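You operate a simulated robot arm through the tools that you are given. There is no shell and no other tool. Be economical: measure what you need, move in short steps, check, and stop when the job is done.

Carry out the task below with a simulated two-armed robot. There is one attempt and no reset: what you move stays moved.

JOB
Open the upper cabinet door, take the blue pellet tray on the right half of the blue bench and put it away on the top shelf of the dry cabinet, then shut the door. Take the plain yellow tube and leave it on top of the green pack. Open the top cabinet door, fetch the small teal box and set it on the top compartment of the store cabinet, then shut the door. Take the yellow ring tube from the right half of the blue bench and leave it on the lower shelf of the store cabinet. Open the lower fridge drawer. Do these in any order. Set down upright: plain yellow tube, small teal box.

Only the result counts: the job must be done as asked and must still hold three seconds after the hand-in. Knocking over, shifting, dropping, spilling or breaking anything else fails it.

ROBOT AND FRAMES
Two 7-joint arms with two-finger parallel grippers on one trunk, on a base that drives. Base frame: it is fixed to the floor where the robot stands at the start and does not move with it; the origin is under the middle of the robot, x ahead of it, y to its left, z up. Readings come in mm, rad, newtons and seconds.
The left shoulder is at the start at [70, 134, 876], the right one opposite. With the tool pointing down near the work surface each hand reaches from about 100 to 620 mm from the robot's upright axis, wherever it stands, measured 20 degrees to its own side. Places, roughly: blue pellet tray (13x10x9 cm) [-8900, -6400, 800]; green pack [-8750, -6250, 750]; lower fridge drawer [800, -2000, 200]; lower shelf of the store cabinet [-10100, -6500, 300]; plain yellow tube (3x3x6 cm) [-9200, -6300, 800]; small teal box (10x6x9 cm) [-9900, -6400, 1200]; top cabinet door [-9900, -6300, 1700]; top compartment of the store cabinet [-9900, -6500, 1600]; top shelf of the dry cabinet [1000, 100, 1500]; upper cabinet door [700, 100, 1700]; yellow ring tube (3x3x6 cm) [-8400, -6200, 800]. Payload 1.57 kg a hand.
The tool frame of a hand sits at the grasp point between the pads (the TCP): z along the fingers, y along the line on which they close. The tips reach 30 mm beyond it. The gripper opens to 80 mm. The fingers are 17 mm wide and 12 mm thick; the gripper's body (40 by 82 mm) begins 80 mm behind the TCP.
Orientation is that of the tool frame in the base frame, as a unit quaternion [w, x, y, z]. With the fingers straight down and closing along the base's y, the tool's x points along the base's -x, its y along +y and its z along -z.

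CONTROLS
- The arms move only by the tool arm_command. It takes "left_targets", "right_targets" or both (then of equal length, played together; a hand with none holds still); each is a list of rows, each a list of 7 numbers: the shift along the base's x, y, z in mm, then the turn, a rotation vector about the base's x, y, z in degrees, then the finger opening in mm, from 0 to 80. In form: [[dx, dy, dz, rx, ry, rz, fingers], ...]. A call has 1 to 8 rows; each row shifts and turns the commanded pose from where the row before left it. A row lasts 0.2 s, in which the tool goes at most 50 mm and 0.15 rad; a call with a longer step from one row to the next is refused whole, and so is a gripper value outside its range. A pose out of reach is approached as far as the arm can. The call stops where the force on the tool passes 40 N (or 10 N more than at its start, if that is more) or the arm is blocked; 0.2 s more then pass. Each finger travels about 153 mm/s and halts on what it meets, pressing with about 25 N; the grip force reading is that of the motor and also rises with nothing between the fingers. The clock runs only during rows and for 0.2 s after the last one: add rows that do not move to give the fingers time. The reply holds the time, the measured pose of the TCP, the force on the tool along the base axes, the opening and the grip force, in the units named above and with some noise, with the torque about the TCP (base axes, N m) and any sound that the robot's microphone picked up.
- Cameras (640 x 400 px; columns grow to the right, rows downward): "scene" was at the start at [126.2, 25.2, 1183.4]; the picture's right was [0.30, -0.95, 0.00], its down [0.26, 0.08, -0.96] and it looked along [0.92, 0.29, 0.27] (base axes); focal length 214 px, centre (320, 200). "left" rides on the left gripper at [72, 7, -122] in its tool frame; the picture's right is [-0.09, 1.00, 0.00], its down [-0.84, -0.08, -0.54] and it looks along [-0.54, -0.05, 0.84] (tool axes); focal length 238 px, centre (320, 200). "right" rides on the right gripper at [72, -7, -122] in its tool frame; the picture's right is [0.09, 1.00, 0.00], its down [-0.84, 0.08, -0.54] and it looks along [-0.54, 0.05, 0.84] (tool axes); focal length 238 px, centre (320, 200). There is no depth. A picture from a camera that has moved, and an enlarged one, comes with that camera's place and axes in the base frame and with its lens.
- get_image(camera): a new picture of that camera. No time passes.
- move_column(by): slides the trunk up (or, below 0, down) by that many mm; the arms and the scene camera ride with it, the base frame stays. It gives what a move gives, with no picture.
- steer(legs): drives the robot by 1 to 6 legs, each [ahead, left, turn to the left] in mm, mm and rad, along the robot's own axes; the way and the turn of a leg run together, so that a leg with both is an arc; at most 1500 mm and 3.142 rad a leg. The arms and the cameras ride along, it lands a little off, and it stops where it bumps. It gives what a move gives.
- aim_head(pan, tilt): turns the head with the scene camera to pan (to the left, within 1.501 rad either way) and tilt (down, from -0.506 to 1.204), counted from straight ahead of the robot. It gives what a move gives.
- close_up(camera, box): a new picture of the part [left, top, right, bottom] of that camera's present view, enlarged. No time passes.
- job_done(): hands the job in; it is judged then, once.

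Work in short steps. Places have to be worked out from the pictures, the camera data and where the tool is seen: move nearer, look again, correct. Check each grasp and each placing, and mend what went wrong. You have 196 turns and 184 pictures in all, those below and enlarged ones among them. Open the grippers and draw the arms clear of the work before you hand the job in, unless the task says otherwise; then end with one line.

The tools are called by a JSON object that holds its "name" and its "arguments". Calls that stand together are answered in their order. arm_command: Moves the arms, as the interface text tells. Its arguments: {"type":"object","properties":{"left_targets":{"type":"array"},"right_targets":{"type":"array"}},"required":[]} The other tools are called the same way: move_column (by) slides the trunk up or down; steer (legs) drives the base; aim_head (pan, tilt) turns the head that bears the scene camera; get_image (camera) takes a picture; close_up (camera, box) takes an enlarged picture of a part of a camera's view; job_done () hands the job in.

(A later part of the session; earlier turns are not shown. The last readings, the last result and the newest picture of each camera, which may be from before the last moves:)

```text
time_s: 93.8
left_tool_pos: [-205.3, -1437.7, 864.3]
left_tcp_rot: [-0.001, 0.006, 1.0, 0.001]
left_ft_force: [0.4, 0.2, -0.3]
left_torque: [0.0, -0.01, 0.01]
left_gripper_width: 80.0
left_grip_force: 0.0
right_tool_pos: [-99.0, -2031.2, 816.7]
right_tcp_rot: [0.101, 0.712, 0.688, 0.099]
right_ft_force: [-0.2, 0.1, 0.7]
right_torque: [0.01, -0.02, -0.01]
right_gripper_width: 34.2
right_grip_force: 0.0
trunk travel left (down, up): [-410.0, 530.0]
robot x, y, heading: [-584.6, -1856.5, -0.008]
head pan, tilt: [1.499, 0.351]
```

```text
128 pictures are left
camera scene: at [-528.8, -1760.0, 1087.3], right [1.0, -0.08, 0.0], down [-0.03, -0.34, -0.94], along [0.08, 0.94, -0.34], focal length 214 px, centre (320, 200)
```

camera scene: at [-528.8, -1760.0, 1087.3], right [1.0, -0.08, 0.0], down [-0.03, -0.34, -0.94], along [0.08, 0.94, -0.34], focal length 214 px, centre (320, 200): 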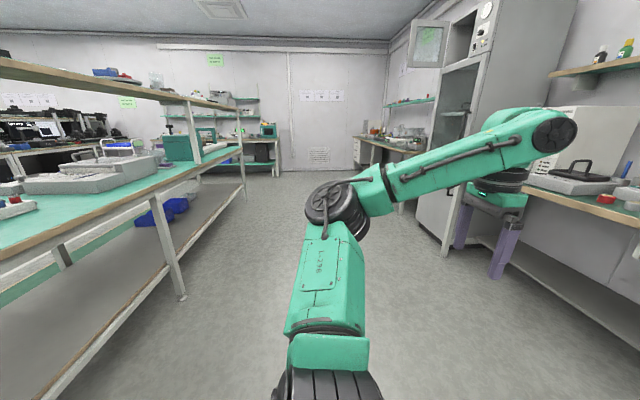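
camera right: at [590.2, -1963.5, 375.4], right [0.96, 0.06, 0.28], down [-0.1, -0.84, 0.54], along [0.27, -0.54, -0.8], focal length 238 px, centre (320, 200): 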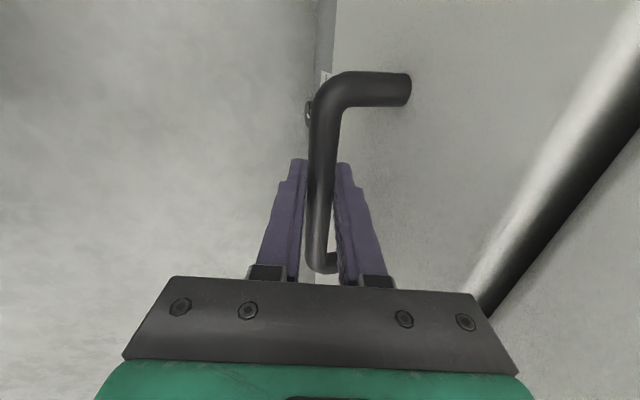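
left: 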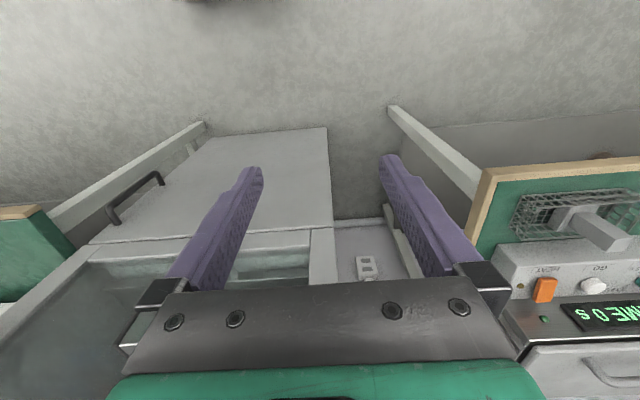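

The aisle runs along y, with a table starting at about (-1350, -2790). I turn to face -y and look toward -x for a passage.

{"name": "steer", "arguments": {"legs": [[0, 0, -1.57]]}}

{"name": "aim_head", "arguments": {"pan": -1.3, "tilt": 0.3}}

{"name": "get_image", "arguments": {"camera": "scene"}}

```text
time_s: 98.0
left_tool_pos: [-172.4, -2233.2, 864.3]
left_tcp_rot: [0.001, 0.71, 0.704, 0.001]
left_ft_force: [0.1, -0.7, -0.2]
left_torque: [-0.05, 0.01, 0.04]
left_gripper_width: 80.1
left_grip_force: 0.0
right_tool_pos: [-764.5, -2341.2, 817.1]
right_tcp_rot: [0.142, 0.99, -0.015, -0.001]
right_ft_force: [0.0, -0.2, -0.8]
right_torque: [-0.01, -0.03, 0.01]
right_gripper_width: 33.9
right_grip_force: 0.0
trunk travel left (down, up): [-410.0, 530.0]
robot x, y, heading: [-586.9, -1856.3, -1.583]
head pan, tilt: [1.499, 0.351]
```

```text
time_s: 100.5
left_tool_pos: [-172.6, -2233.9, 864.8]
left_tcp_rot: [0.001, 0.711, 0.703, 0.002]
left_ft_force: [0.8, 0.4, -1.3]
left_torque: [-0.05, 0.02, 0.0]
left_gripper_width: 80.2
left_grip_force: 0.1
right_tool_pos: [-763.3, -2341.1, 815.6]
right_tcp_rot: [0.14, 0.99, -0.014, -0.001]
right_ft_force: [0.5, 0.9, -0.7]
right_torque: [0.01, -0.04, 0.02]
right_gripper_width: 34.3
right_grip_force: 0.1
trunk travel left (down, up): [-410.0, 530.0]
robot x, y, heading: [-587.0, -1850.6, -1.575]
head pan, tilt: [-1.3, 0.3]
```

```text
127 pictures are left
camera scene: at [-677.0, -1926.9, 1092.0], right [-0.26, 0.97, 0.0], down [0.29, 0.08, -0.96], along [-0.92, -0.25, -0.3], focal length 214 px, centre (320, 200)
```

scene: 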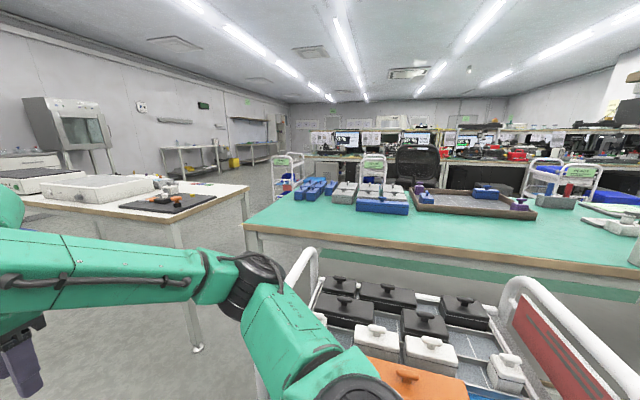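

A trolley and a green island stand to my right, so I go down the aisle toward -y, past the table, and look again.

{"name": "steer", "arguments": {"legs": [[1500, 120, 0], [1500, 0, 0]]}}

{"name": "aim_head", "arguments": {"pan": -0.9, "tilt": 0.25}}

{"name": "get_image", "arguments": {"camera": "scene"}}

```text
refused: leg 1 is longer than a leg can be; nothing moved
```

```text
time_s: 101.4
left_tool_pos: [-172.1, -2233.5, 864.2]
left_tcp_rot: [0.0, 0.711, 0.703, 0.001]
left_ft_force: [0.2, 0.3, 0.7]
left_torque: [0.0, -0.02, 0.03]
left_gripper_width: 80.0
left_grip_force: 0.0
right_tool_pos: [-764.2, -2341.5, 816.6]
right_tcp_rot: [0.141, 0.99, -0.015, -0.001]
right_ft_force: [0.0, 0.3, 0.2]
right_torque: [-0.01, -0.01, 0.01]
right_gripper_width: 33.8
right_grip_force: 0.0
trunk travel left (down, up): [-410.0, 530.0]
robot x, y, heading: [-585.0, -1852.5, -1.579]
head pan, tilt: [-0.901, 0.25]
```

```text
126 pictures are left
camera scene: at [-660.5, -1960.0, 1096.7], right [-0.61, 0.79, 0.0], down [0.19, 0.15, -0.97], along [-0.76, -0.6, -0.25], focal length 214 px, centre (320, 200)
```

scene: 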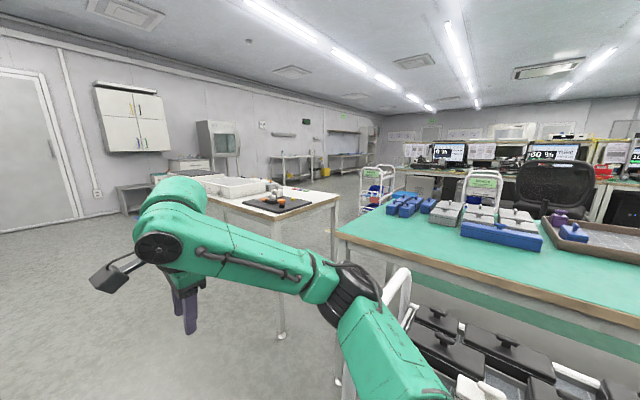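

The leg was slightly too long. I drive it with shorter legs.

{"name": "steer", "arguments": {"legs": [[1400, 120, 0], [1400, 0, 0]]}}

{"name": "get_image", "arguments": {"camera": "scene"}}

```text
time_s: 114.9
left_tool_pos: [-87.7, -5023.5, 863.3]
left_tcp_rot: [0.0, 0.714, 0.7, 0.002]
left_ft_force: [0.4, -0.1, -0.4]
left_torque: [0.0, -0.02, -0.02]
left_gripper_width: 80.0
left_grip_force: 0.0
right_tool_pos: [-681.4, -5125.9, 816.1]
right_tcp_rot: [0.141, 0.99, -0.02, -0.002]
right_ft_force: [0.8, -0.1, -0.4]
right_torque: [0.05, 0.01, 0.03]
right_gripper_width: 34.0
right_grip_force: 0.0
trunk travel left (down, up): [-410.0, 530.0]
robot x, y, heading: [-498.3, -4636.3, -1.588]
head pan, tilt: [-0.901, 0.25]
```

```text
125 pictures are left
camera scene: at [-574.3, -4745.3, 1096.7], right [-0.61, 0.79, 0.0], down [0.2, 0.15, -0.97], along [-0.77, -0.59, -0.25], focal length 214 px, centre (320, 200)
```

scene: 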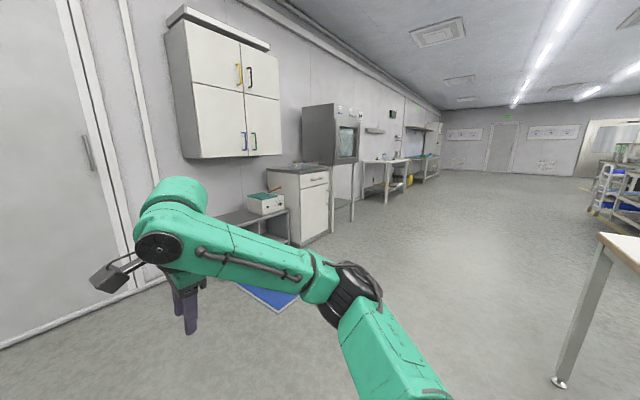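

The lane along y≈-5200 is clear between the table and wall furniture. I go ahead 550 mm, then slide right (-x) while facing the wall.

{"name": "steer", "arguments": {"legs": [[550, 0, 0.018], [0, -1450, 0], [0, -1450, 0], [0, -1450, 0], [0, -1450, 0]]}}

{"name": "get_image", "arguments": {"camera": "scene"}}

```text
time_s: 145.4
left_tool_pos: [-5901.0, -5627.9, 864.2]
left_tcp_rot: [0.001, 0.706, 0.709, 0.001]
left_ft_force: [-0.8, -0.1, 0.5]
left_torque: [0.01, 0.0, 0.0]
left_gripper_width: 80.0
left_grip_force: 0.0
right_tool_pos: [-6490.9, -5743.8, 816.6]
right_tcp_rot: [0.141, 0.99, -0.008, 0.0]
right_ft_force: [-0.5, 0.3, -0.2]
right_torque: [0.01, -0.01, 0.02]
right_gripper_width: 34.2
right_grip_force: 0.0
trunk travel left (down, up): [-410.0, 530.0]
robot x, y, heading: [-6321.6, -5254.6, -1.563]
head pan, tilt: [-0.901, 0.25]
```

```text
124 pictures are left
camera scene: at [-6393.8, -5361.0, 1096.7], right [-0.63, 0.78, 0.0], down [0.19, 0.15, -0.97], along [-0.76, -0.61, -0.25], focal length 214 px, centre (320, 200)
```

scene: 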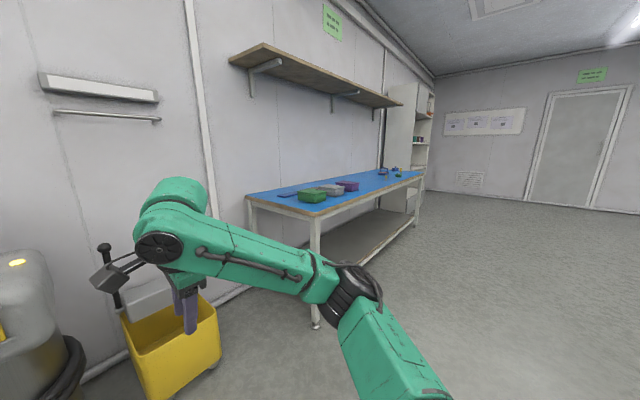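

The blue bench starts at x≈-7256 with its front at y≈-6090. I re-square the right hand to pointing straight down in neutral yaw, then slide along to x≈-8800.

{"name": "arm_command", "arguments": {"right_targets": [[0, 40, 20, 8, 0, 0, 60], [0, 40, 20, 8, 0, 0, 80], [0, 0, 20, 0, 0, 8.3, 80], [0, 0, 20, 0, 0, 8.3, 80], [0, 0, 20, 0, 0, 8.3, 80], [0, 0, 20, 0, 0, 8.3, 80], [0, 0, 20, 0, 0, 8.3, 80], [0, 0, 20, 0, 0, 8.3, 80]]}}

{"name": "arm_command", "arguments": {"right_targets": [[0, 0, 0, 0, 0, 8.3, 80], [0, 0, 0, 0, 0, 8.3, 80], [0, 0, 0, 0, 0, 8.3, 80], [0, 0, 0, 0, 0, 8.3, 80], [0, 0, 0, 0, 0, 7, 80]]}}

{"name": "steer", "arguments": {"legs": [[0, -1250, -0.008], [0, -1250, 0]]}}

{"name": "move_column", "arguments": {"by": 200}}

{"name": "aim_head", "arguments": {"pan": -0.15, "tilt": 0.5}}

{"name": "get_image", "arguments": {"camera": "scene"}}

```text
time_s: 147.2
left_tool_pos: [-5899.5, -5626.9, 864.3]
left_tcp_rot: [0.0, 0.705, 0.709, 0.002]
left_ft_force: [0.5, -0.3, 0.3]
left_torque: [-0.02, 0.02, 0.0]
left_gripper_width: 80.0
left_grip_force: 0.1
right_tool_pos: [-6490.5, -5663.8, 977.3]
right_tcp_rot: [0.002, 0.91, 0.414, -0.001]
right_ft_force: [0.4, -0.6, -0.4]
right_torque: [-0.01, -0.02, -0.04]
right_gripper_width: 80.0
right_grip_force: 0.0
trunk travel left (down, up): [-410.0, 530.0]
robot x, y, heading: [-6319.8, -5253.1, -1.56]
head pan, tilt: [-0.901, 0.25]
```

```text
time_s: 148.4
left_tool_pos: [-5901.4, -5626.8, 863.0]
left_tcp_rot: [0.0, 0.706, 0.708, 0.002]
left_ft_force: [0.5, 0.6, -0.5]
left_torque: [0.0, 0.0, -0.01]
left_gripper_width: 79.5
left_grip_force: 0.0
right_tool_pos: [-6491.7, -5663.1, 976.3]
right_tcp_rot: [0.002, 0.711, 0.703, 0.0]
right_ft_force: [-0.4, 0.4, 0.6]
right_torque: [0.01, -0.01, 0.01]
right_gripper_width: 79.9
right_grip_force: 0.0
trunk travel left (down, up): [-410.0, 530.0]
robot x, y, heading: [-6323.9, -5254.2, -1.561]
head pan, tilt: [-0.901, 0.25]
```

```text
time_s: 160.6
left_tool_pos: [-8407.6, -5641.0, 864.1]
left_tcp_rot: [0.001, 0.708, 0.706, 0.002]
left_ft_force: [-0.8, 0.1, -0.8]
left_torque: [0.0, -0.01, 0.0]
left_gripper_width: 80.1
left_grip_force: 0.1
right_tool_pos: [-8997.4, -5674.1, 977.0]
right_tcp_rot: [0.002, 0.714, 0.7, 0.0]
right_ft_force: [0.1, 0.9, -0.3]
right_torque: [0.01, 0.03, -0.02]
right_gripper_width: 80.0
right_grip_force: 0.1
trunk travel left (down, up): [-410.0, 530.0]
robot x, y, heading: [-8823.5, -5263.5, -1.571]
head pan, tilt: [-0.901, 0.25]
```

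```text
time_s: 162.8
left_tool_pos: [-8406.3, -5640.7, 1064.1]
left_tcp_rot: [0.0, 0.708, 0.707, 0.002]
left_ft_force: [0.0, 0.2, -0.4]
left_torque: [0.03, -0.01, -0.02]
left_gripper_width: 80.3
left_grip_force: 0.1
right_tool_pos: [-8997.5, -5674.1, 1176.4]
right_tcp_rot: [0.002, 0.714, 0.7, 0.001]
right_ft_force: [0.8, -0.1, -0.6]
right_torque: [0.0, 0.01, -0.02]
right_gripper_width: 79.8
right_grip_force: 0.1
trunk travel left (down, up): [-610.0, 330.0]
robot x, y, heading: [-8826.9, -5264.2, -1.569]
head pan, tilt: [-0.901, 0.25]
```

```text
time_s: 163.9
left_tool_pos: [-8407.9, -5641.0, 1064.1]
left_tcp_rot: [0.001, 0.707, 0.707, 0.002]
left_ft_force: [0.3, 0.4, -0.1]
left_torque: [-0.01, 0.01, 0.0]
left_gripper_width: 80.1
left_grip_force: 0.0
right_tool_pos: [-8997.3, -5674.3, 1176.1]
right_tcp_rot: [0.003, 0.715, 0.7, 0.0]
right_ft_force: [-0.3, -0.3, 0.6]
right_torque: [0.01, 0.0, -0.01]
right_gripper_width: 79.9
right_grip_force: 0.0
trunk travel left (down, up): [-610.0, 330.0]
robot x, y, heading: [-8826.8, -5268.7, -1.566]
head pan, tilt: [-0.15, 0.499]
```

```text
123 pictures are left
camera scene: at [-8838.6, -5403.5, 1273.6], right [-0.99, 0.15, 0.0], down [0.07, 0.47, -0.88], along [-0.13, -0.87, -0.48], focal length 214 px, centre (320, 200)
```

scene: 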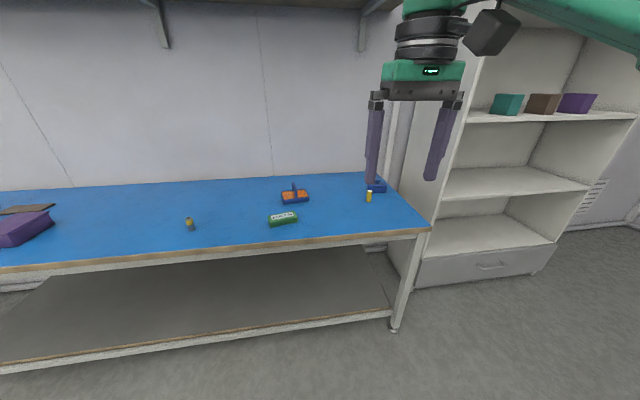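

I see the blue tray, green pack, both tubes and the store cabinet with the teal box. I zoom in for detail.

{"name": "close_up", "arguments": {"camera": "scene", "box": [260, 160, 400, 250]}}

{"name": "close_up", "arguments": {"camera": "scene", "box": [150, 190, 250, 250]}}

```text
4.44 times, centred on (330, 205) of scene
camera zoom: at [-8838.6, -5403.5, 1273.6], right [-0.99, 0.15, 0.0], down [0.07, 0.47, -0.88], along [-0.13, -0.87, -0.48], focal length 953 px, centre (276, 178)
```

zoom: 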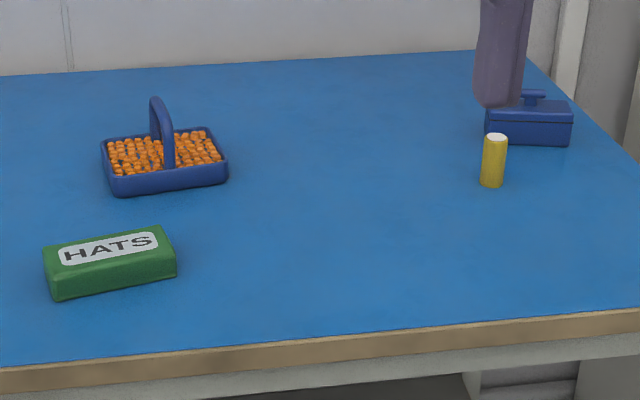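

```text
6.40 times, centred on (200, 220) of scene
camera zoom: at [-8838.6, -5403.5, 1273.6], right [-0.99, 0.15, 0.0], down [0.07, 0.47, -0.88], along [-0.13, -0.87, -0.48], focal length 1373 px, centre (1088, 72)
```

zoom: 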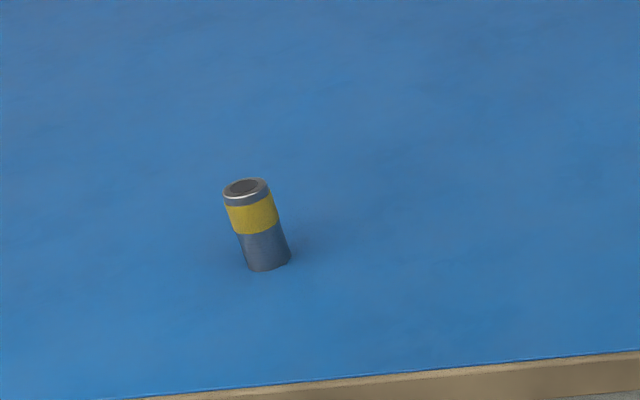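

Positions on the bench (top at z≈750): plain tube (-9218, -6295), ring tube (-8430, -6173), green pack (-8792, -6186), tray (-8855, -6377). I drive up to the bench, near the plain tube first.

{"name": "steer", "arguments": {"legs": [[300, -223, 0], [180, 0, 0]]}}

{"name": "aim_head", "arguments": {"pan": 0.0, "tilt": 0.8}}

{"name": "get_image", "arguments": {"camera": "scene"}}

{"name": "get_image", "arguments": {"camera": "right"}}

```text
time_s: 167.3
left_tool_pos: [-8628.3, -6117.7, 1064.0]
left_tcp_rot: [0.001, 0.707, 0.707, 0.002]
left_ft_force: [-0.7, -0.3, 0.1]
left_torque: [0.03, 0.01, 0.0]
left_gripper_width: 80.0
left_grip_force: 0.0
right_tool_pos: [-9218.0, -6152.9, 1176.8]
right_tcp_rot: [0.002, 0.714, 0.7, -0.001]
right_ft_force: [0.1, 0.4, -0.2]
right_torque: [0.01, 0.0, -0.01]
right_gripper_width: 80.1
right_grip_force: 0.1
trunk travel left (down, up): [-610.0, 330.0]
robot x, y, heading: [-9050.2, -5744.0, -1.569]
head pan, tilt: [-0.15, 0.499]
```

```text
time_s: 168.2
left_tool_pos: [-8628.5, -6119.3, 1063.3]
left_tcp_rot: [0.001, 0.708, 0.706, 0.002]
left_ft_force: [-0.4, -1.2, 0.7]
left_torque: [-0.01, -0.01, 0.01]
left_gripper_width: 80.2
left_grip_force: 0.0
right_tool_pos: [-9218.5, -6152.9, 1176.7]
right_tcp_rot: [0.003, 0.714, 0.701, 0.0]
right_ft_force: [0.2, 0.6, -0.3]
right_torque: [0.04, 0.01, 0.0]
right_gripper_width: 80.0
right_grip_force: 0.0
trunk travel left (down, up): [-610.0, 330.0]
robot x, y, heading: [-9049.3, -5741.3, -1.572]
head pan, tilt: [0.0, 0.799]
```

```text
120 pictures are left
camera scene: at [-9046.0, -5873.6, 1247.7], right [-1.0, 0.0, 0.0], down [0.0, 0.72, -0.7], along [0.0, -0.7, -0.72], focal length 214 px, centre (320, 200)
```

scene: 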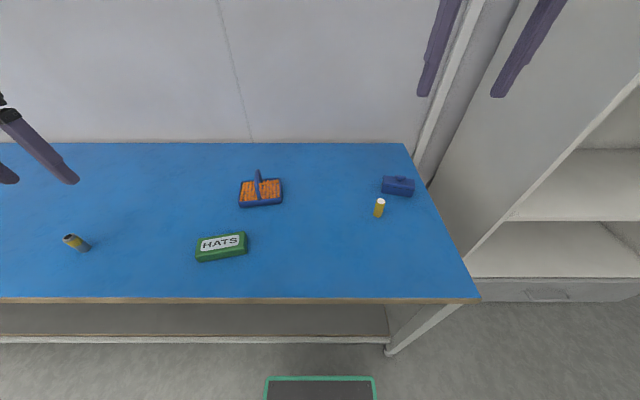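

```text
119 pictures are left
camera right: at [-9224.5, -6081.6, 1297.4], right [1.0, 0.07, 0.0], down [0.06, -0.84, 0.54], along [0.04, -0.54, -0.84], focal length 238 px, centre (320, 200)
```

right: 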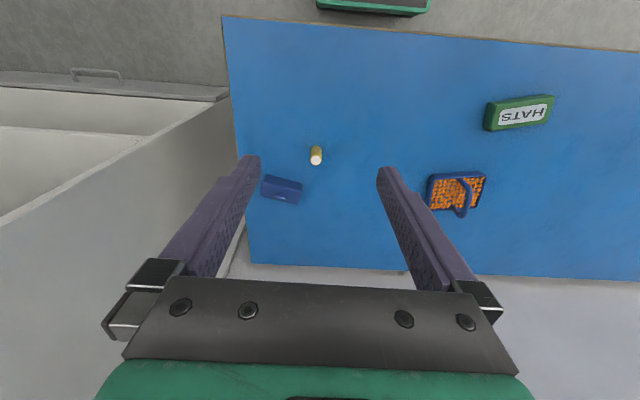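

Both views put the plain tube at (-9219, -6290), top at z≈812. I bring the right hand above it with a 60 mm opening.

{"name": "arm_command", "arguments": {"right_targets": [[0, -23, -43, 0, 0, 0, 60], [0, -23, -43, 0, 0, 0, 60], [0, -23, -43, 0, 0, 0, 60], [0, -23, -43, 0, 0, 0, 60], [0, -23, -43, 0, 0, 0, 60], [0, -21, -43, 0, 0, 0, 60], [0, 0, 0, 0, 0, 0, 60]]}}

{"name": "get_image", "arguments": {"camera": "right"}}

```text
time_s: 169.8
left_tool_pos: [-8626.6, -6120.0, 1064.3]
left_tcp_rot: [0.001, 0.708, 0.706, 0.001]
left_ft_force: [0.1, -0.3, 0.5]
left_torque: [-0.01, 0.0, 0.01]
left_gripper_width: 80.2
left_grip_force: 0.0
right_tool_pos: [-9218.5, -6290.0, 919.1]
right_tcp_rot: [0.003, 0.715, 0.699, -0.001]
right_ft_force: [0.1, 0.3, 0.2]
right_torque: [-0.06, -0.01, 0.01]
right_gripper_width: 59.9
right_grip_force: 0.1
trunk travel left (down, up): [-610.0, 330.0]
robot x, y, heading: [-9047.2, -5742.0, -1.569]
head pan, tilt: [0.0, 0.799]
```

```text
118 pictures are left
camera right: at [-9225.1, -6217.6, 1039.5], right [1.0, 0.07, 0.0], down [0.06, -0.84, 0.55], along [0.04, -0.54, -0.84], focal length 238 px, centre (320, 200)
```

right: 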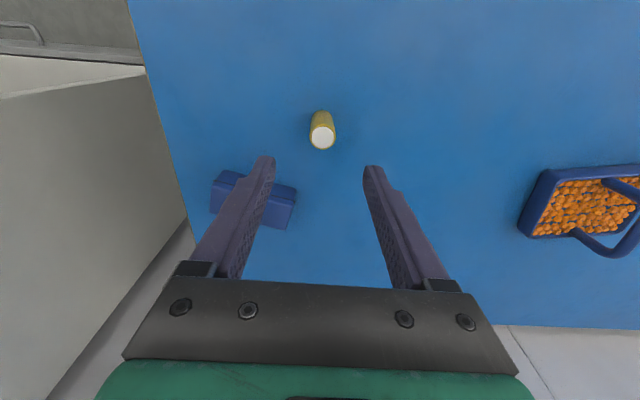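

The tube is exactly under the hand. I descend to z≈788 and close.

{"name": "arm_command", "arguments": {"right_targets": [[0, 0, -40, 0, 0, 0, 60], [0, 0, -40, 0, 0, 0, 60], [0, 0, -30, 0, 0, 0, 60], [0, 0, -20, 0, 0, 0, 60], [0, 0, 0, 0, 0, 0, 40], [0, 0, 0, 0, 0, 0, 20], [0, 0, 0, 0, 0, 0, 20]]}}

{"name": "get_image", "arguments": {"camera": "right"}}

```text
time_s: 171.3
left_tool_pos: [-8628.2, -6118.1, 1064.8]
left_tcp_rot: [0.001, 0.707, 0.707, 0.001]
left_ft_force: [-0.4, -0.7, -1.0]
left_torque: [-0.02, 0.0, -0.01]
left_gripper_width: 80.1
left_grip_force: 0.0
right_tool_pos: [-9219.7, -6289.0, 790.3]
right_tcp_rot: [0.003, 0.714, 0.7, -0.001]
right_ft_force: [-1.2, -0.8, 5.1]
right_torque: [-0.03, 0.14, 0.06]
right_gripper_width: 25.0
right_grip_force: 25.2
trunk travel left (down, up): [-610.0, 330.0]
robot x, y, heading: [-9046.8, -5743.9, -1.572]
head pan, tilt: [0.0, 0.799]
```

```text
117 pictures are left
camera right: at [-9224.2, -6217.6, 910.5], right [1.0, 0.07, 0.0], down [0.06, -0.84, 0.55], along [0.04, -0.54, -0.84], focal length 238 px, centre (320, 200)
```

right: 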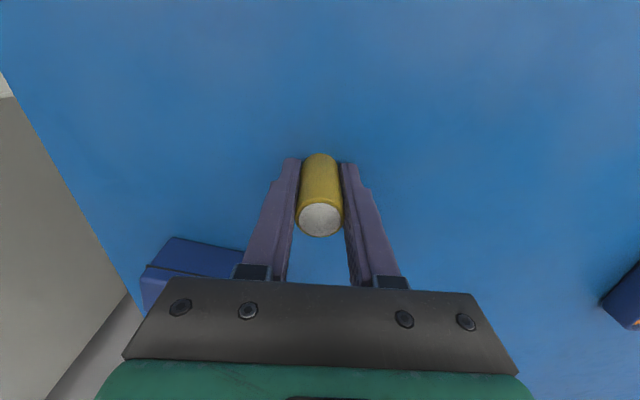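

The tube is gripped (25 mm). I lift it and slide the base left so that the green pack is in front of the right hand.

{"name": "arm_command", "arguments": {"right_targets": [[0, 0, 30, 0, 0, 0, 18], [0, 0, 40, 0, 0, 0, 18], [0, 30, 40, 0, 0, 0, 18], [0, 40, 20, 0, 0, 0, 18]]}}

{"name": "steer", "arguments": {"legs": [[0, 427, 0]]}}

{"name": "get_image", "arguments": {"camera": "right"}}

{"name": "get_image", "arguments": {"camera": "scene"}}

```text
time_s: 172.3
left_tool_pos: [-8629.0, -6118.4, 1065.2]
left_tcp_rot: [0.0, 0.708, 0.706, 0.002]
left_ft_force: [-0.3, -0.1, 0.2]
left_torque: [-0.01, 0.01, -0.06]
left_gripper_width: 80.0
left_grip_force: 0.1
right_tool_pos: [-9219.6, -6218.2, 918.9]
right_tcp_rot: [0.003, 0.714, 0.7, 0.0]
right_ft_force: [-0.4, -0.2, 0.4]
right_torque: [-0.01, -0.01, -0.06]
right_gripper_width: 17.9
right_grip_force: 0.0
trunk travel left (down, up): [-610.0, 330.0]
robot x, y, heading: [-9046.0, -5739.0, -1.564]
head pan, tilt: [0.0, 0.799]
```

```text
time_s: 175.0
left_tool_pos: [-8199.6, -6121.1, 1064.1]
left_tcp_rot: [0.001, 0.709, 0.705, 0.002]
left_ft_force: [-0.4, -0.4, -0.2]
left_torque: [0.0, -0.01, 0.0]
left_gripper_width: 80.0
left_grip_force: 0.1
right_tool_pos: [-8791.2, -6218.5, 918.7]
right_tcp_rot: [0.002, 0.716, 0.699, 0.0]
right_ft_force: [-0.9, -0.2, 0.4]
right_torque: [-0.02, 0.02, -0.01]
right_gripper_width: 17.9
right_grip_force: 0.0
trunk travel left (down, up): [-610.0, 330.0]
robot x, y, heading: [-8615.6, -5744.0, -1.575]
head pan, tilt: [0.0, 0.799]
```

```text
116 pictures are left
camera right: at [-8797.3, -6146.8, 1038.7], right [1.0, 0.07, 0.0], down [0.06, -0.84, 0.54], along [0.04, -0.54, -0.84], focal length 238 px, centre (320, 200)
```

right: 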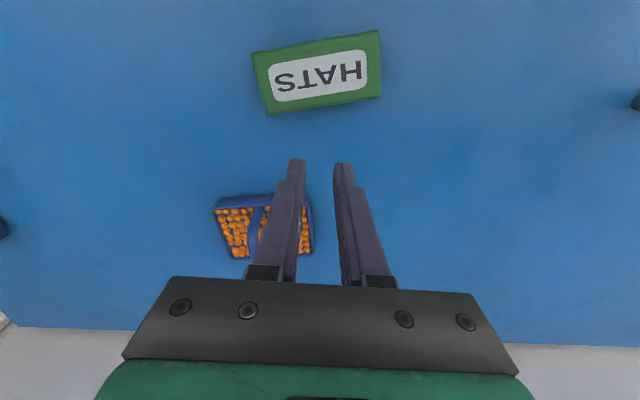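

```text
115 pictures are left
camera scene: at [-8616.9, -5873.5, 1247.6], right [-1.0, 0.0, 0.0], down [0.0, 0.72, -0.7], along [0.0, -0.7, -0.72], focal length 214 px, centre (320, 200)
```

scene: 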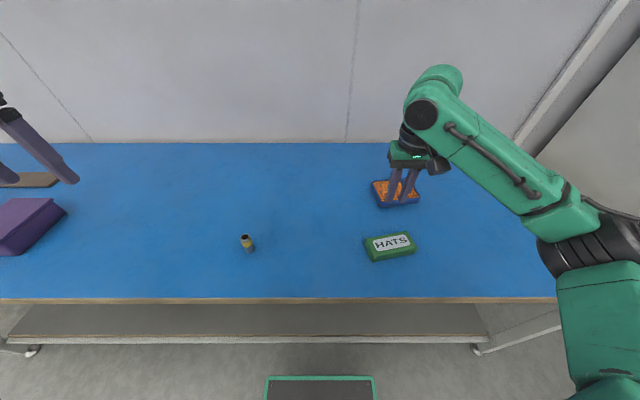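

The opening reads 18 mm with no grip force: the tube is not in the hand any more. I look where it is.

{"name": "aim_head", "arguments": {"pan": -0.85, "tilt": 0.6}}

{"name": "get_image", "arguments": {"camera": "scene"}}

```text
time_s: 176.2
left_tool_pos: [-8200.5, -6120.1, 1063.5]
left_tcp_rot: [0.001, 0.709, 0.705, 0.002]
left_ft_force: [-0.2, -0.6, -0.8]
left_torque: [0.0, 0.0, 0.0]
left_gripper_width: 80.1
left_grip_force: 0.0
right_tool_pos: [-8790.6, -6219.2, 918.2]
right_tcp_rot: [0.003, 0.716, 0.698, 0.0]
right_ft_force: [-0.1, -0.2, 0.0]
right_torque: [0.02, -0.05, 0.0]
right_gripper_width: 17.9
right_grip_force: 0.1
trunk travel left (down, up): [-610.0, 330.0]
robot x, y, heading: [-8619.4, -5748.5, -1.574]
head pan, tilt: [-0.85, 0.6]
```

```text
114 pictures are left
camera scene: at [-8683.0, -5851.1, 1264.5], right [-0.66, 0.75, 0.0], down [0.42, 0.37, -0.82], along [-0.62, -0.54, -0.57], focal length 214 px, centre (320, 200)
```

scene: 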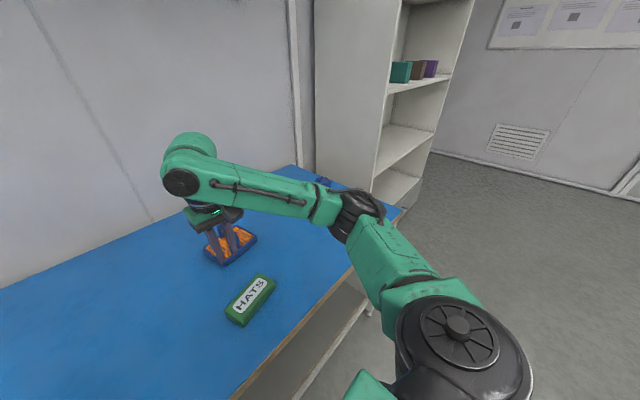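

The arm hides that spot, so I slide back right to see it.

{"name": "steer", "arguments": {"legs": [[0, -427, 0]]}}

{"name": "get_image", "arguments": {"camera": "right"}}

```text
time_s: 178.7
left_tool_pos: [-8618.1, -6119.6, 1064.2]
left_tcp_rot: [0.001, 0.708, 0.706, 0.002]
left_ft_force: [0.0, 0.6, 0.7]
left_torque: [-0.01, 0.0, -0.01]
left_gripper_width: 79.8
left_grip_force: 0.1
right_tool_pos: [-9209.3, -6218.9, 917.8]
right_tcp_rot: [0.003, 0.715, 0.699, 0.0]
right_ft_force: [0.4, -0.2, 0.0]
right_torque: [-0.01, 0.03, -0.02]
right_gripper_width: 17.9
right_grip_force: 0.0
trunk travel left (down, up): [-610.0, 330.0]
robot x, y, heading: [-9038.7, -5744.2, -1.569]
head pan, tilt: [-0.85, 0.6]
```

```text
113 pictures are left
camera right: at [-9216.4, -6146.6, 1038.7], right [1.0, 0.07, 0.0], down [0.06, -0.84, 0.54], along [0.04, -0.54, -0.84], focal length 238 px, centre (320, 200)
```

right: 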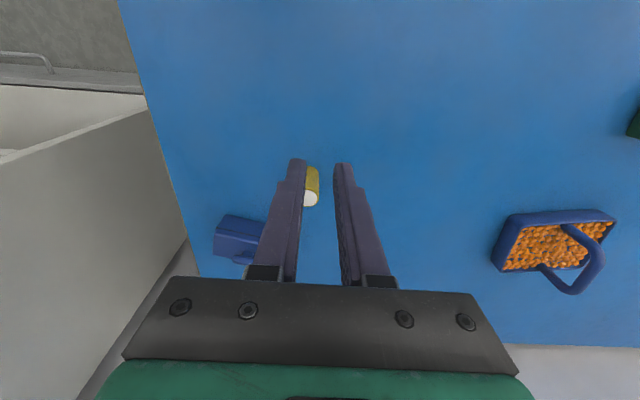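

The tube still stands at (-9217, -6291); my commanded opening was too wide to press hard. I grasp again, commanding full closure.

{"name": "arm_command", "arguments": {"right_targets": [[0, -24, 0, 0, 0, 0, 60], [-4, -24, 0, 0, 0, 0, 60], [-4, -24, -30, 0, 0, 0, 60], [0, 0, -40, 0, 0, 0, 60], [0, 0, -35, 0, 0, 0, 60], [0, 0, -25, 0, 0, 0, 60]]}}

{"name": "arm_command", "arguments": {"right_targets": [[0, 0, 0, 0, 0, 0, 20], [0, 0, 0, 0, 0, 0, 0], [0, 0, 0, 0, 0, 0, 0], [0, 0, 0, 0, 0, 0, 0]]}}

{"name": "arm_command", "arguments": {"right_targets": [[0, 0, 15, 0, 0, 0, 0], [0, 0, 25, 0, 0, 0, 0], [0, 15, 35, 0, 0, 0, 0], [0, 25, 35, 0, 0, 0, 0], [0, 20, 20, 0, 0, 0, 0]]}}

{"name": "get_image", "arguments": {"camera": "right"}}

```text
time_s: 180.1
left_tool_pos: [-8617.8, -6117.7, 1065.3]
left_tcp_rot: [0.002, 0.708, 0.706, 0.001]
left_ft_force: [-0.1, 0.4, -0.3]
left_torque: [0.01, -0.02, -0.03]
left_gripper_width: 79.9
left_grip_force: 0.0
right_tool_pos: [-9217.8, -6291.0, 790.5]
right_tcp_rot: [0.005, 0.715, 0.699, -0.002]
right_ft_force: [-0.2, -2.6, 9.4]
right_torque: [-0.06, 0.33, 0.15]
right_gripper_width: 60.9
right_grip_force: 0.7
trunk travel left (down, up): [-610.0, 330.0]
robot x, y, heading: [-9038.1, -5743.1, -1.57]
head pan, tilt: [-0.85, 0.6]
```

```text
time_s: 181.1
left_tool_pos: [-8618.7, -6118.3, 1064.8]
left_tcp_rot: [0.002, 0.709, 0.706, 0.0]
left_ft_force: [-0.4, 0.0, 0.8]
left_torque: [0.0, -0.02, -0.01]
left_gripper_width: 79.9
left_grip_force: 0.0
right_tool_pos: [-9217.8, -6290.2, 789.6]
right_tcp_rot: [0.005, 0.716, 0.698, -0.002]
right_ft_force: [-8.6, -9.1, 23.1]
right_torque: [-0.06, 0.72, 0.2]
right_gripper_width: 25.6
right_grip_force: 25.1
trunk travel left (down, up): [-610.0, 330.0]
robot x, y, heading: [-9038.8, -5744.5, -1.567]
head pan, tilt: [-0.85, 0.6]
```

```text
time_s: 182.3
left_tool_pos: [-8619.4, -6119.7, 1064.9]
left_tcp_rot: [0.0, 0.708, 0.706, 0.001]
left_ft_force: [-0.6, 1.2, 1.5]
left_torque: [0.02, -0.01, 0.01]
left_gripper_width: 80.0
left_grip_force: 0.0
right_tool_pos: [-9218.9, -6228.2, 919.5]
right_tcp_rot: [0.001, 0.714, 0.7, 0.001]
right_ft_force: [-0.2, -0.5, -1.6]
right_torque: [-0.06, 0.01, -0.01]
right_gripper_width: 25.1
right_grip_force: 24.8
trunk travel left (down, up): [-610.0, 330.0]
robot x, y, heading: [-9039.5, -5741.2, -1.572]
head pan, tilt: [-0.85, 0.6]
```

```text
112 pictures are left
camera right: at [-9224.6, -6156.9, 1039.2], right [1.0, 0.07, 0.0], down [0.06, -0.84, 0.54], along [0.04, -0.54, -0.84], focal length 238 px, centre (320, 200)
```

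right: 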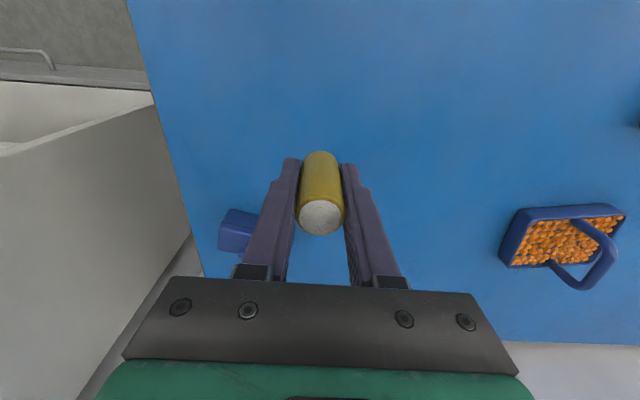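

The tube is held firmly now. I slide left to the pack, placed at about (-8793, -6165).

{"name": "steer", "arguments": {"legs": [[0, 426, 0]]}}

{"name": "get_image", "arguments": {"camera": "right"}}

```text
time_s: 185.0
left_tool_pos: [-8187.8, -6122.3, 1063.7]
left_tcp_rot: [0.001, 0.71, 0.705, 0.002]
left_ft_force: [0.3, 0.1, -0.2]
left_torque: [-0.01, 0.0, 0.01]
left_gripper_width: 80.0
left_grip_force: 0.1
right_tool_pos: [-8787.5, -6229.7, 918.6]
right_tcp_rot: [0.003, 0.715, 0.699, 0.0]
right_ft_force: [0.0, -0.1, -0.6]
right_torque: [-0.02, 0.01, 0.0]
right_gripper_width: 25.3
right_grip_force: 24.4
trunk travel left (down, up): [-610.0, 330.0]
robot x, y, heading: [-8604.8, -5747.9, -1.57]
head pan, tilt: [-0.85, 0.6]
```

```text
111 pictures are left
camera right: at [-8793.1, -6158.0, 1038.8], right [1.0, 0.07, 0.0], down [0.05, -0.84, 0.54], along [0.04, -0.54, -0.84], focal length 238 px, centre (320, 200)
```

right: 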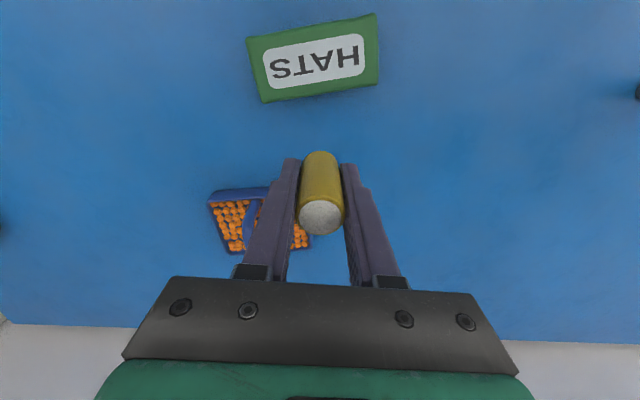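

The pack's top centre is at about (-8796, -6168). I move over it and check from above.

{"name": "arm_command", "arguments": {"right_targets": [[-4, 30, 0, 0, 0, 0, 0], [-4, 32, 0, 0, 0, 0, 0], [0, 0, -25, 0, 0, 0, 0], [0, 0, -25, 0, 0, 0, 0]]}}

{"name": "get_image", "arguments": {"camera": "right"}}

{"name": "aim_head", "arguments": {"pan": -0.4, "tilt": 0.8}}

{"name": "close_up", "arguments": {"camera": "scene", "box": [250, 130, 410, 250]}}

```text
time_s: 186.0
left_tool_pos: [-8186.8, -6122.4, 1064.2]
left_tcp_rot: [0.0, 0.71, 0.704, 0.002]
left_ft_force: [-0.6, -0.1, 0.0]
left_torque: [-0.01, -0.02, -0.02]
left_gripper_width: 80.0
left_grip_force: 0.0
right_tool_pos: [-8796.4, -6167.2, 869.3]
right_tcp_rot: [0.002, 0.716, 0.698, 0.0]
right_ft_force: [-0.2, -0.4, -0.2]
right_torque: [0.01, -0.01, 0.01]
right_gripper_width: 25.1
right_grip_force: 25.5
trunk travel left (down, up): [-610.0, 330.0]
robot x, y, heading: [-8604.7, -5742.7, -1.572]
head pan, tilt: [-0.85, 0.6]
```

```text
110 pictures are left
camera right: at [-8801.2, -6095.8, 988.7], right [1.0, 0.07, 0.0], down [0.05, -0.84, 0.55], along [0.04, -0.54, -0.84], focal length 238 px, centre (320, 200)
```

right: 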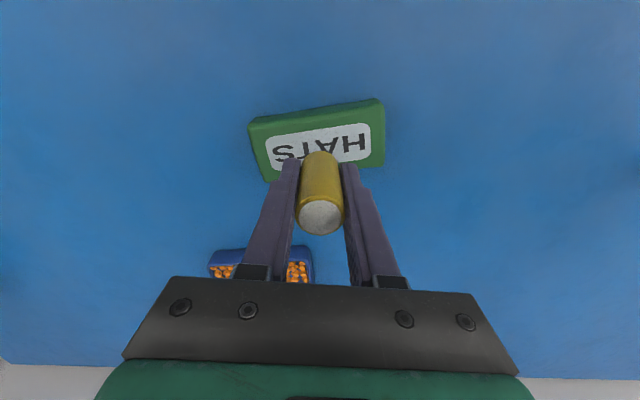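

```text
time_s: 186.9
left_tool_pos: [-8187.2, -6121.6, 1064.8]
left_tcp_rot: [0.001, 0.709, 0.705, 0.002]
left_ft_force: [0.4, -0.5, -0.1]
left_torque: [0.0, -0.03, -0.01]
left_gripper_width: 80.0
left_grip_force: 0.1
right_tool_pos: [-8795.1, -6167.8, 867.5]
right_tcp_rot: [0.003, 0.716, 0.698, 0.0]
right_ft_force: [-0.6, 0.6, -1.0]
right_torque: [0.0, -0.02, 0.0]
right_gripper_width: 25.4
right_grip_force: 24.9
trunk travel left (down, up): [-610.0, 330.0]
robot x, y, heading: [-8604.3, -5745.8, -1.574]
head pan, tilt: [-0.4, 0.799]
```

```text
3.33 times, centred on (330, 190) of scene
camera zoom: at [-8635.6, -5867.3, 1247.6], right [-0.92, 0.39, 0.0], down [0.28, 0.66, -0.7], along [-0.27, -0.64, -0.72], focal length 715 px, centre (287, 233)
```

zoom: 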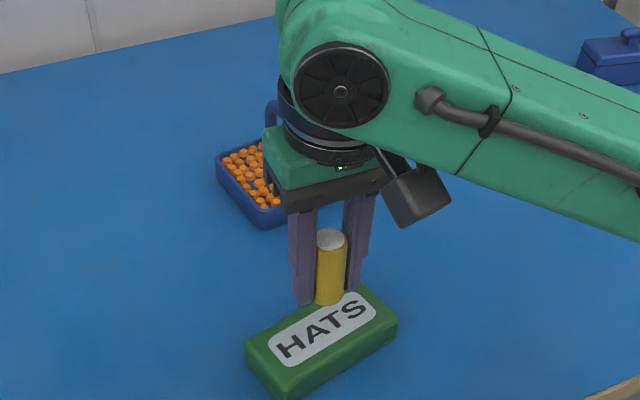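

The tube will land on the label's middle. I lower it, slowly at the end, until contact.

{"name": "arm_command", "arguments": {"right_targets": [[0, 1, -12, 0, 0, 0, 0], [0, 1, -10, 0, 0, 0, 0], [0, 0, -6, 0, 0, 0, 0], [0, 0, -4, 0, 0, 0, 0], [0, 0, -4, 0, 0, 0, 0], [0, 0, 0, 0, 0, 0, 0]]}}

{"name": "close_up", "arguments": {"camera": "scene", "box": [250, 150, 410, 250]}}

```text
time_s: 188.3
left_tool_pos: [-8187.4, -6120.8, 1063.0]
left_tcp_rot: [0.0, 0.71, 0.705, 0.002]
left_ft_force: [-0.3, -0.2, 0.0]
left_torque: [0.02, -0.01, 0.03]
left_gripper_width: 79.8
left_grip_force: 0.1
right_tool_pos: [-8795.4, -6165.6, 832.2]
right_tcp_rot: [0.003, 0.716, 0.698, 0.0]
right_ft_force: [0.0, 0.4, -0.4]
right_torque: [-0.02, 0.03, 0.01]
right_gripper_width: 25.0
right_grip_force: 25.6
trunk travel left (down, up): [-610.0, 330.0]
robot x, y, heading: [-8603.5, -5744.8, -1.576]
head pan, tilt: [-0.4, 0.799]
```

```text
4.00 times, centred on (330, 200) of scene
camera zoom: at [-8635.4, -5867.3, 1247.6], right [-0.92, 0.39, 0.0], down [0.28, 0.66, -0.7], along [-0.27, -0.64, -0.72], focal length 858 px, centre (280, 200)
```

zoom: 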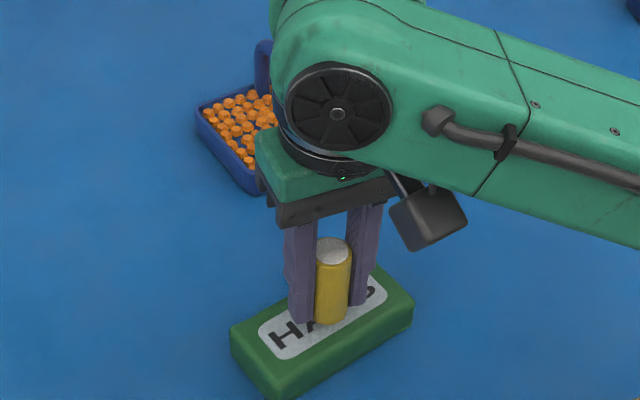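

Nearly there. I continue in 3 mm steps.

{"name": "arm_command", "arguments": {"right_targets": [[0, 0, -3, 0, 0, 0, 0], [0, 0, -3, 0, 0, 0, 0], [0, 0, -2, 0, 0, 0, 0], [0, 0, 0, 0, 0, 0, 0]]}}

```text
time_s: 189.3
left_tool_pos: [-8187.0, -6121.8, 1064.8]
left_tcp_rot: [0.001, 0.709, 0.705, 0.002]
left_ft_force: [-0.6, -0.8, -0.7]
left_torque: [-0.01, 0.02, 0.0]
left_gripper_width: 80.0
left_grip_force: 0.1
right_tool_pos: [-8794.6, -6165.5, 825.0]
right_tcp_rot: [0.003, 0.715, 0.699, 0.0]
right_ft_force: [-0.2, 0.2, -1.4]
right_torque: [0.03, -0.01, -0.01]
right_gripper_width: 25.3
right_grip_force: 25.2
trunk travel left (down, up): [-610.0, 330.0]
robot x, y, heading: [-8604.2, -5744.2, -1.578]
head pan, tilt: [-0.4, 0.799]
```

{"name": "arm_command", "arguments": {"right_targets": [[0, 0, -2, 0, 0, 0, 0], [0, 0, -2, 0, 0, 0, 0], [0, 0, -2, 0, 0, 0, 0], [0, 0, 0, 0, 0, 0, 0]]}}

{"name": "close_up", "arguments": {"camera": "scene", "box": [290, 190, 370, 240]}}

```text
time_s: 190.3
left_tool_pos: [-8186.3, -6121.3, 1065.3]
left_tcp_rot: [0.001, 0.71, 0.705, 0.001]
left_ft_force: [-1.0, 0.5, -0.1]
left_torque: [-0.02, 0.01, -0.03]
left_gripper_width: 79.9
left_grip_force: 0.1
right_tool_pos: [-8795.5, -6166.0, 819.4]
right_tcp_rot: [0.003, 0.715, 0.699, 0.0]
right_ft_force: [-1.3, -2.5, 9.4]
right_torque: [-0.03, 0.08, 0.05]
right_gripper_width: 25.1
right_grip_force: 24.7
trunk travel left (down, up): [-610.0, 330.0]
robot x, y, heading: [-8605.7, -5746.4, -1.576]
head pan, tilt: [-0.4, 0.799]
```

```text
8.00 times, centred on (330, 215) of scene
camera zoom: at [-8634.9, -5866.3, 1247.9], right [-0.92, 0.39, 0.0], down [0.28, 0.66, -0.7], along [-0.27, -0.64, -0.72], focal length 1716 px, centre (240, 80)
```

zoom: 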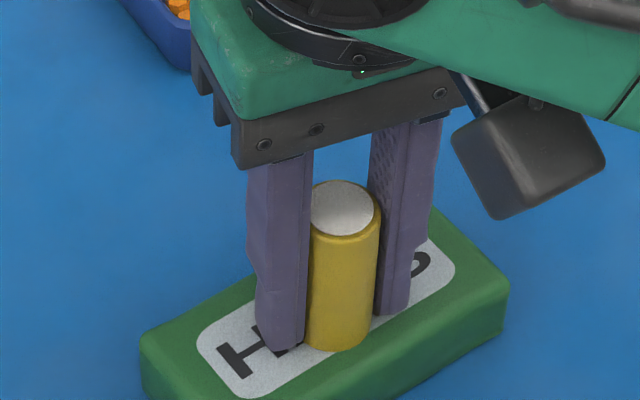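

Contact, but the tube is a bit toward the pack's front edge. I lift slightly, shift 9 mm back and set it down again, then release.

{"name": "arm_command", "arguments": {"right_targets": [[0, 0, 4, 0, 0, 0, 0], [0, -9, 0, 0, 0, 0, 0], [0, 0, -3, 0, 0, 0, 0], [0, 0, 0, 0, 0, 0, 0]]}}

```text
time_s: 191.3
left_tool_pos: [-8186.8, -6121.0, 1063.0]
left_tcp_rot: [0.0, 0.709, 0.705, 0.002]
left_ft_force: [-0.5, -0.5, -0.3]
left_torque: [0.0, 0.01, 0.02]
left_gripper_width: 80.2
left_grip_force: 0.0
right_tool_pos: [-8794.9, -6175.1, 820.8]
right_tcp_rot: [0.003, 0.716, 0.698, 0.0]
right_ft_force: [-1.0, 0.7, 2.6]
right_torque: [-0.01, 0.09, 0.04]
right_gripper_width: 25.4
right_grip_force: 24.8
trunk travel left (down, up): [-610.0, 330.0]
robot x, y, heading: [-8602.4, -5745.3, -1.58]
head pan, tilt: [-0.4, 0.799]
```

Light contact (2.6 N). I open gently, wait, and rise straight up.

{"name": "arm_command", "arguments": {"right_targets": [[0, 0, 0, 0, 0, 0, 30], [0, 0, 0, 0, 0, 0, 45], [0, 0, 0, 0, 0, 0, 60], [0, 0, 20, 0, 0, 0, 60], [0, 0, 30, 0, 0, 0, 60], [0, 0, 40, 0, 0, 0, 60], [0, 0, 40, 0, 0, 0, 60]]}}

{"name": "close_up", "arguments": {"camera": "scene", "box": [250, 150, 410, 250]}}

```text
time_s: 192.9
left_tool_pos: [-8187.2, -6120.7, 1063.5]
left_tcp_rot: [0.002, 0.71, 0.704, 0.0]
left_ft_force: [1.1, 1.1, 0.4]
left_torque: [-0.03, -0.02, 0.02]
left_gripper_width: 79.8
left_grip_force: 0.2
right_tool_pos: [-8794.6, -6175.3, 950.1]
right_tcp_rot: [0.002, 0.715, 0.699, 0.0]
right_ft_force: [-0.5, 0.7, 0.0]
right_torque: [-0.03, -0.02, 0.0]
right_gripper_width: 60.0
right_grip_force: 0.0
trunk travel left (down, up): [-610.0, 330.0]
robot x, y, heading: [-8606.0, -5744.0, -1.575]
head pan, tilt: [-0.4, 0.799]
```

```text
4.00 times, centred on (330, 200) of scene
camera zoom: at [-8634.8, -5866.6, 1247.6], right [-0.92, 0.39, 0.0], down [0.28, 0.66, -0.7], along [-0.27, -0.64, -0.72], focal length 858 px, centre (280, 200)
```

zoom: 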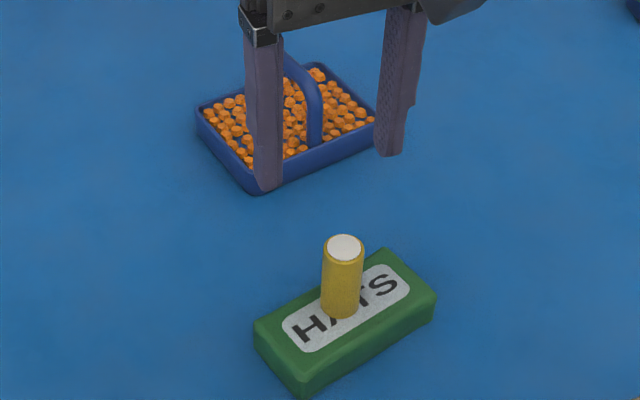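

The plain tube stands on the pack. Next I bring the left hand over the ring tube at about (-8430, -6173).

{"name": "arm_command", "arguments": {"left_targets": [[-41, -9, -22, 0, 0, 0, 60], [-41, -9, -22, 0, 0, 0, 60], [-41, -9, -22, 0, 0, 0, 60], [-40, -9, -22, 0, 0, 0, 60], [-40, -9, -22, 0, 0, 0, 60], [-40, -7, -22, 0, 0, 0, 60], [0, 0, 0, 0, 0, 0, 60]]}}

{"name": "get_image", "arguments": {"camera": "left"}}

```text
time_s: 194.5
left_tool_pos: [-8429.0, -6173.3, 931.5]
left_tcp_rot: [0.001, 0.709, 0.705, 0.002]
left_ft_force: [-0.1, 0.0, 0.0]
left_torque: [0.01, 0.01, 0.0]
left_gripper_width: 59.9
left_grip_force: 0.0
right_tool_pos: [-8794.6, -6175.0, 949.1]
right_tcp_rot: [0.002, 0.716, 0.698, 0.0]
right_ft_force: [0.1, -0.6, 0.3]
right_torque: [-0.02, 0.01, 0.0]
right_gripper_width: 59.9
right_grip_force: 0.1
trunk travel left (down, up): [-610.0, 330.0]
robot x, y, heading: [-8603.6, -5743.7, -1.574]
head pan, tilt: [-0.4, 0.799]
```

```text
105 pictures are left
camera left: at [-8422.6, -6102.9, 1053.9], right [1.0, -0.1, 0.0], down [-0.08, -0.84, 0.54], along [-0.05, -0.54, -0.84], focal length 238 px, centre (320, 200)
```

left: 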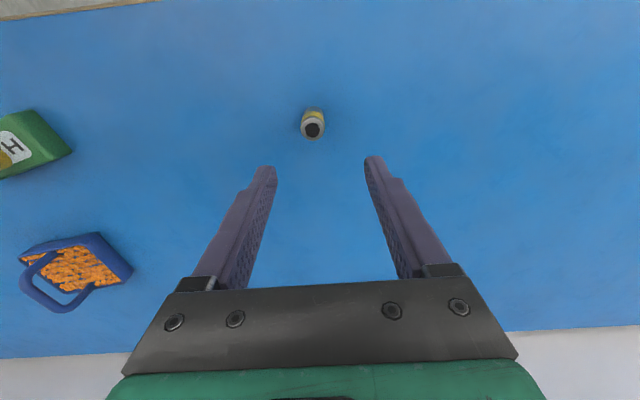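

The ring tube's top is at (-8437, -6169). I correct, descend to z≈796 and close fully.

{"name": "arm_command", "arguments": {"left_targets": [[-7, 4, -30, 0, 0, 0, 60], [0, 0, -35, 0, 0, 0, 60], [0, 0, -35, 0, 0, 0, 60], [0, 0, -25, 0, 0, 0, 60], [0, 0, -10, 0, 0, 0, 60], [0, 0, 0, 0, 0, 0, 20], [0, 0, 0, 0, 0, 0, 0], [0, 0, 0, 0, 0, 0, 0]]}}

{"name": "arm_command", "arguments": {"left_targets": [[0, 0, 15, 0, 0, 0, 0], [0, 0, 30, 0, 0, 0, 0], [0, 15, 40, 0, 0, 0, 0], [0, 25, 40, 0, 0, 0, 0], [0, 30, 40, 0, 0, 0, 0], [0, 20, 20, 0, 0, 0, 0]]}}

{"name": "get_image", "arguments": {"camera": "left"}}

```text
time_s: 196.3
left_tool_pos: [-8437.1, -6170.8, 797.4]
left_tcp_rot: [0.0, 0.709, 0.705, 0.002]
left_ft_force: [-0.3, -0.3, -0.6]
left_torque: [0.01, -0.01, 0.0]
left_gripper_width: 22.6
left_grip_force: 25.2
right_tool_pos: [-8795.6, -6175.8, 949.3]
right_tcp_rot: [0.002, 0.715, 0.699, 0.0]
right_ft_force: [0.6, -0.4, -0.7]
right_torque: [-0.03, 0.01, -0.02]
right_gripper_width: 60.0
right_grip_force: 0.0
trunk travel left (down, up): [-610.0, 330.0]
robot x, y, heading: [-8599.6, -5743.4, -1.571]
head pan, tilt: [-0.4, 0.799]
```

```text
time_s: 197.7
left_tool_pos: [-8437.8, -6079.0, 982.2]
left_tcp_rot: [0.001, 0.709, 0.705, 0.002]
left_ft_force: [-0.1, 0.7, -0.4]
left_torque: [0.01, 0.03, -0.03]
left_gripper_width: 22.9
left_grip_force: 25.2
right_tool_pos: [-8797.4, -6175.1, 950.4]
right_tcp_rot: [0.003, 0.715, 0.699, -0.001]
right_ft_force: [-0.2, -0.9, 0.3]
right_torque: [-0.04, 0.02, -0.04]
right_gripper_width: 60.0
right_grip_force: 0.0
trunk travel left (down, up): [-610.0, 330.0]
robot x, y, heading: [-8607.2, -5743.7, -1.576]
head pan, tilt: [-0.4, 0.799]
```

```text
104 pictures are left
camera left: at [-8431.0, -6008.1, 1104.7], right [1.0, -0.1, 0.0], down [-0.08, -0.84, 0.54], along [-0.05, -0.54, -0.84], focal length 238 px, centre (320, 200)
```

left: 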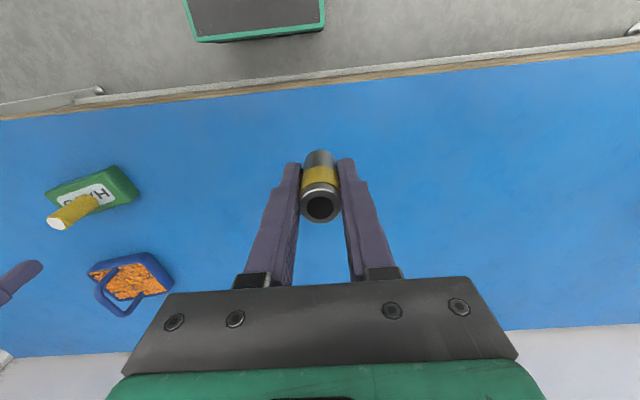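

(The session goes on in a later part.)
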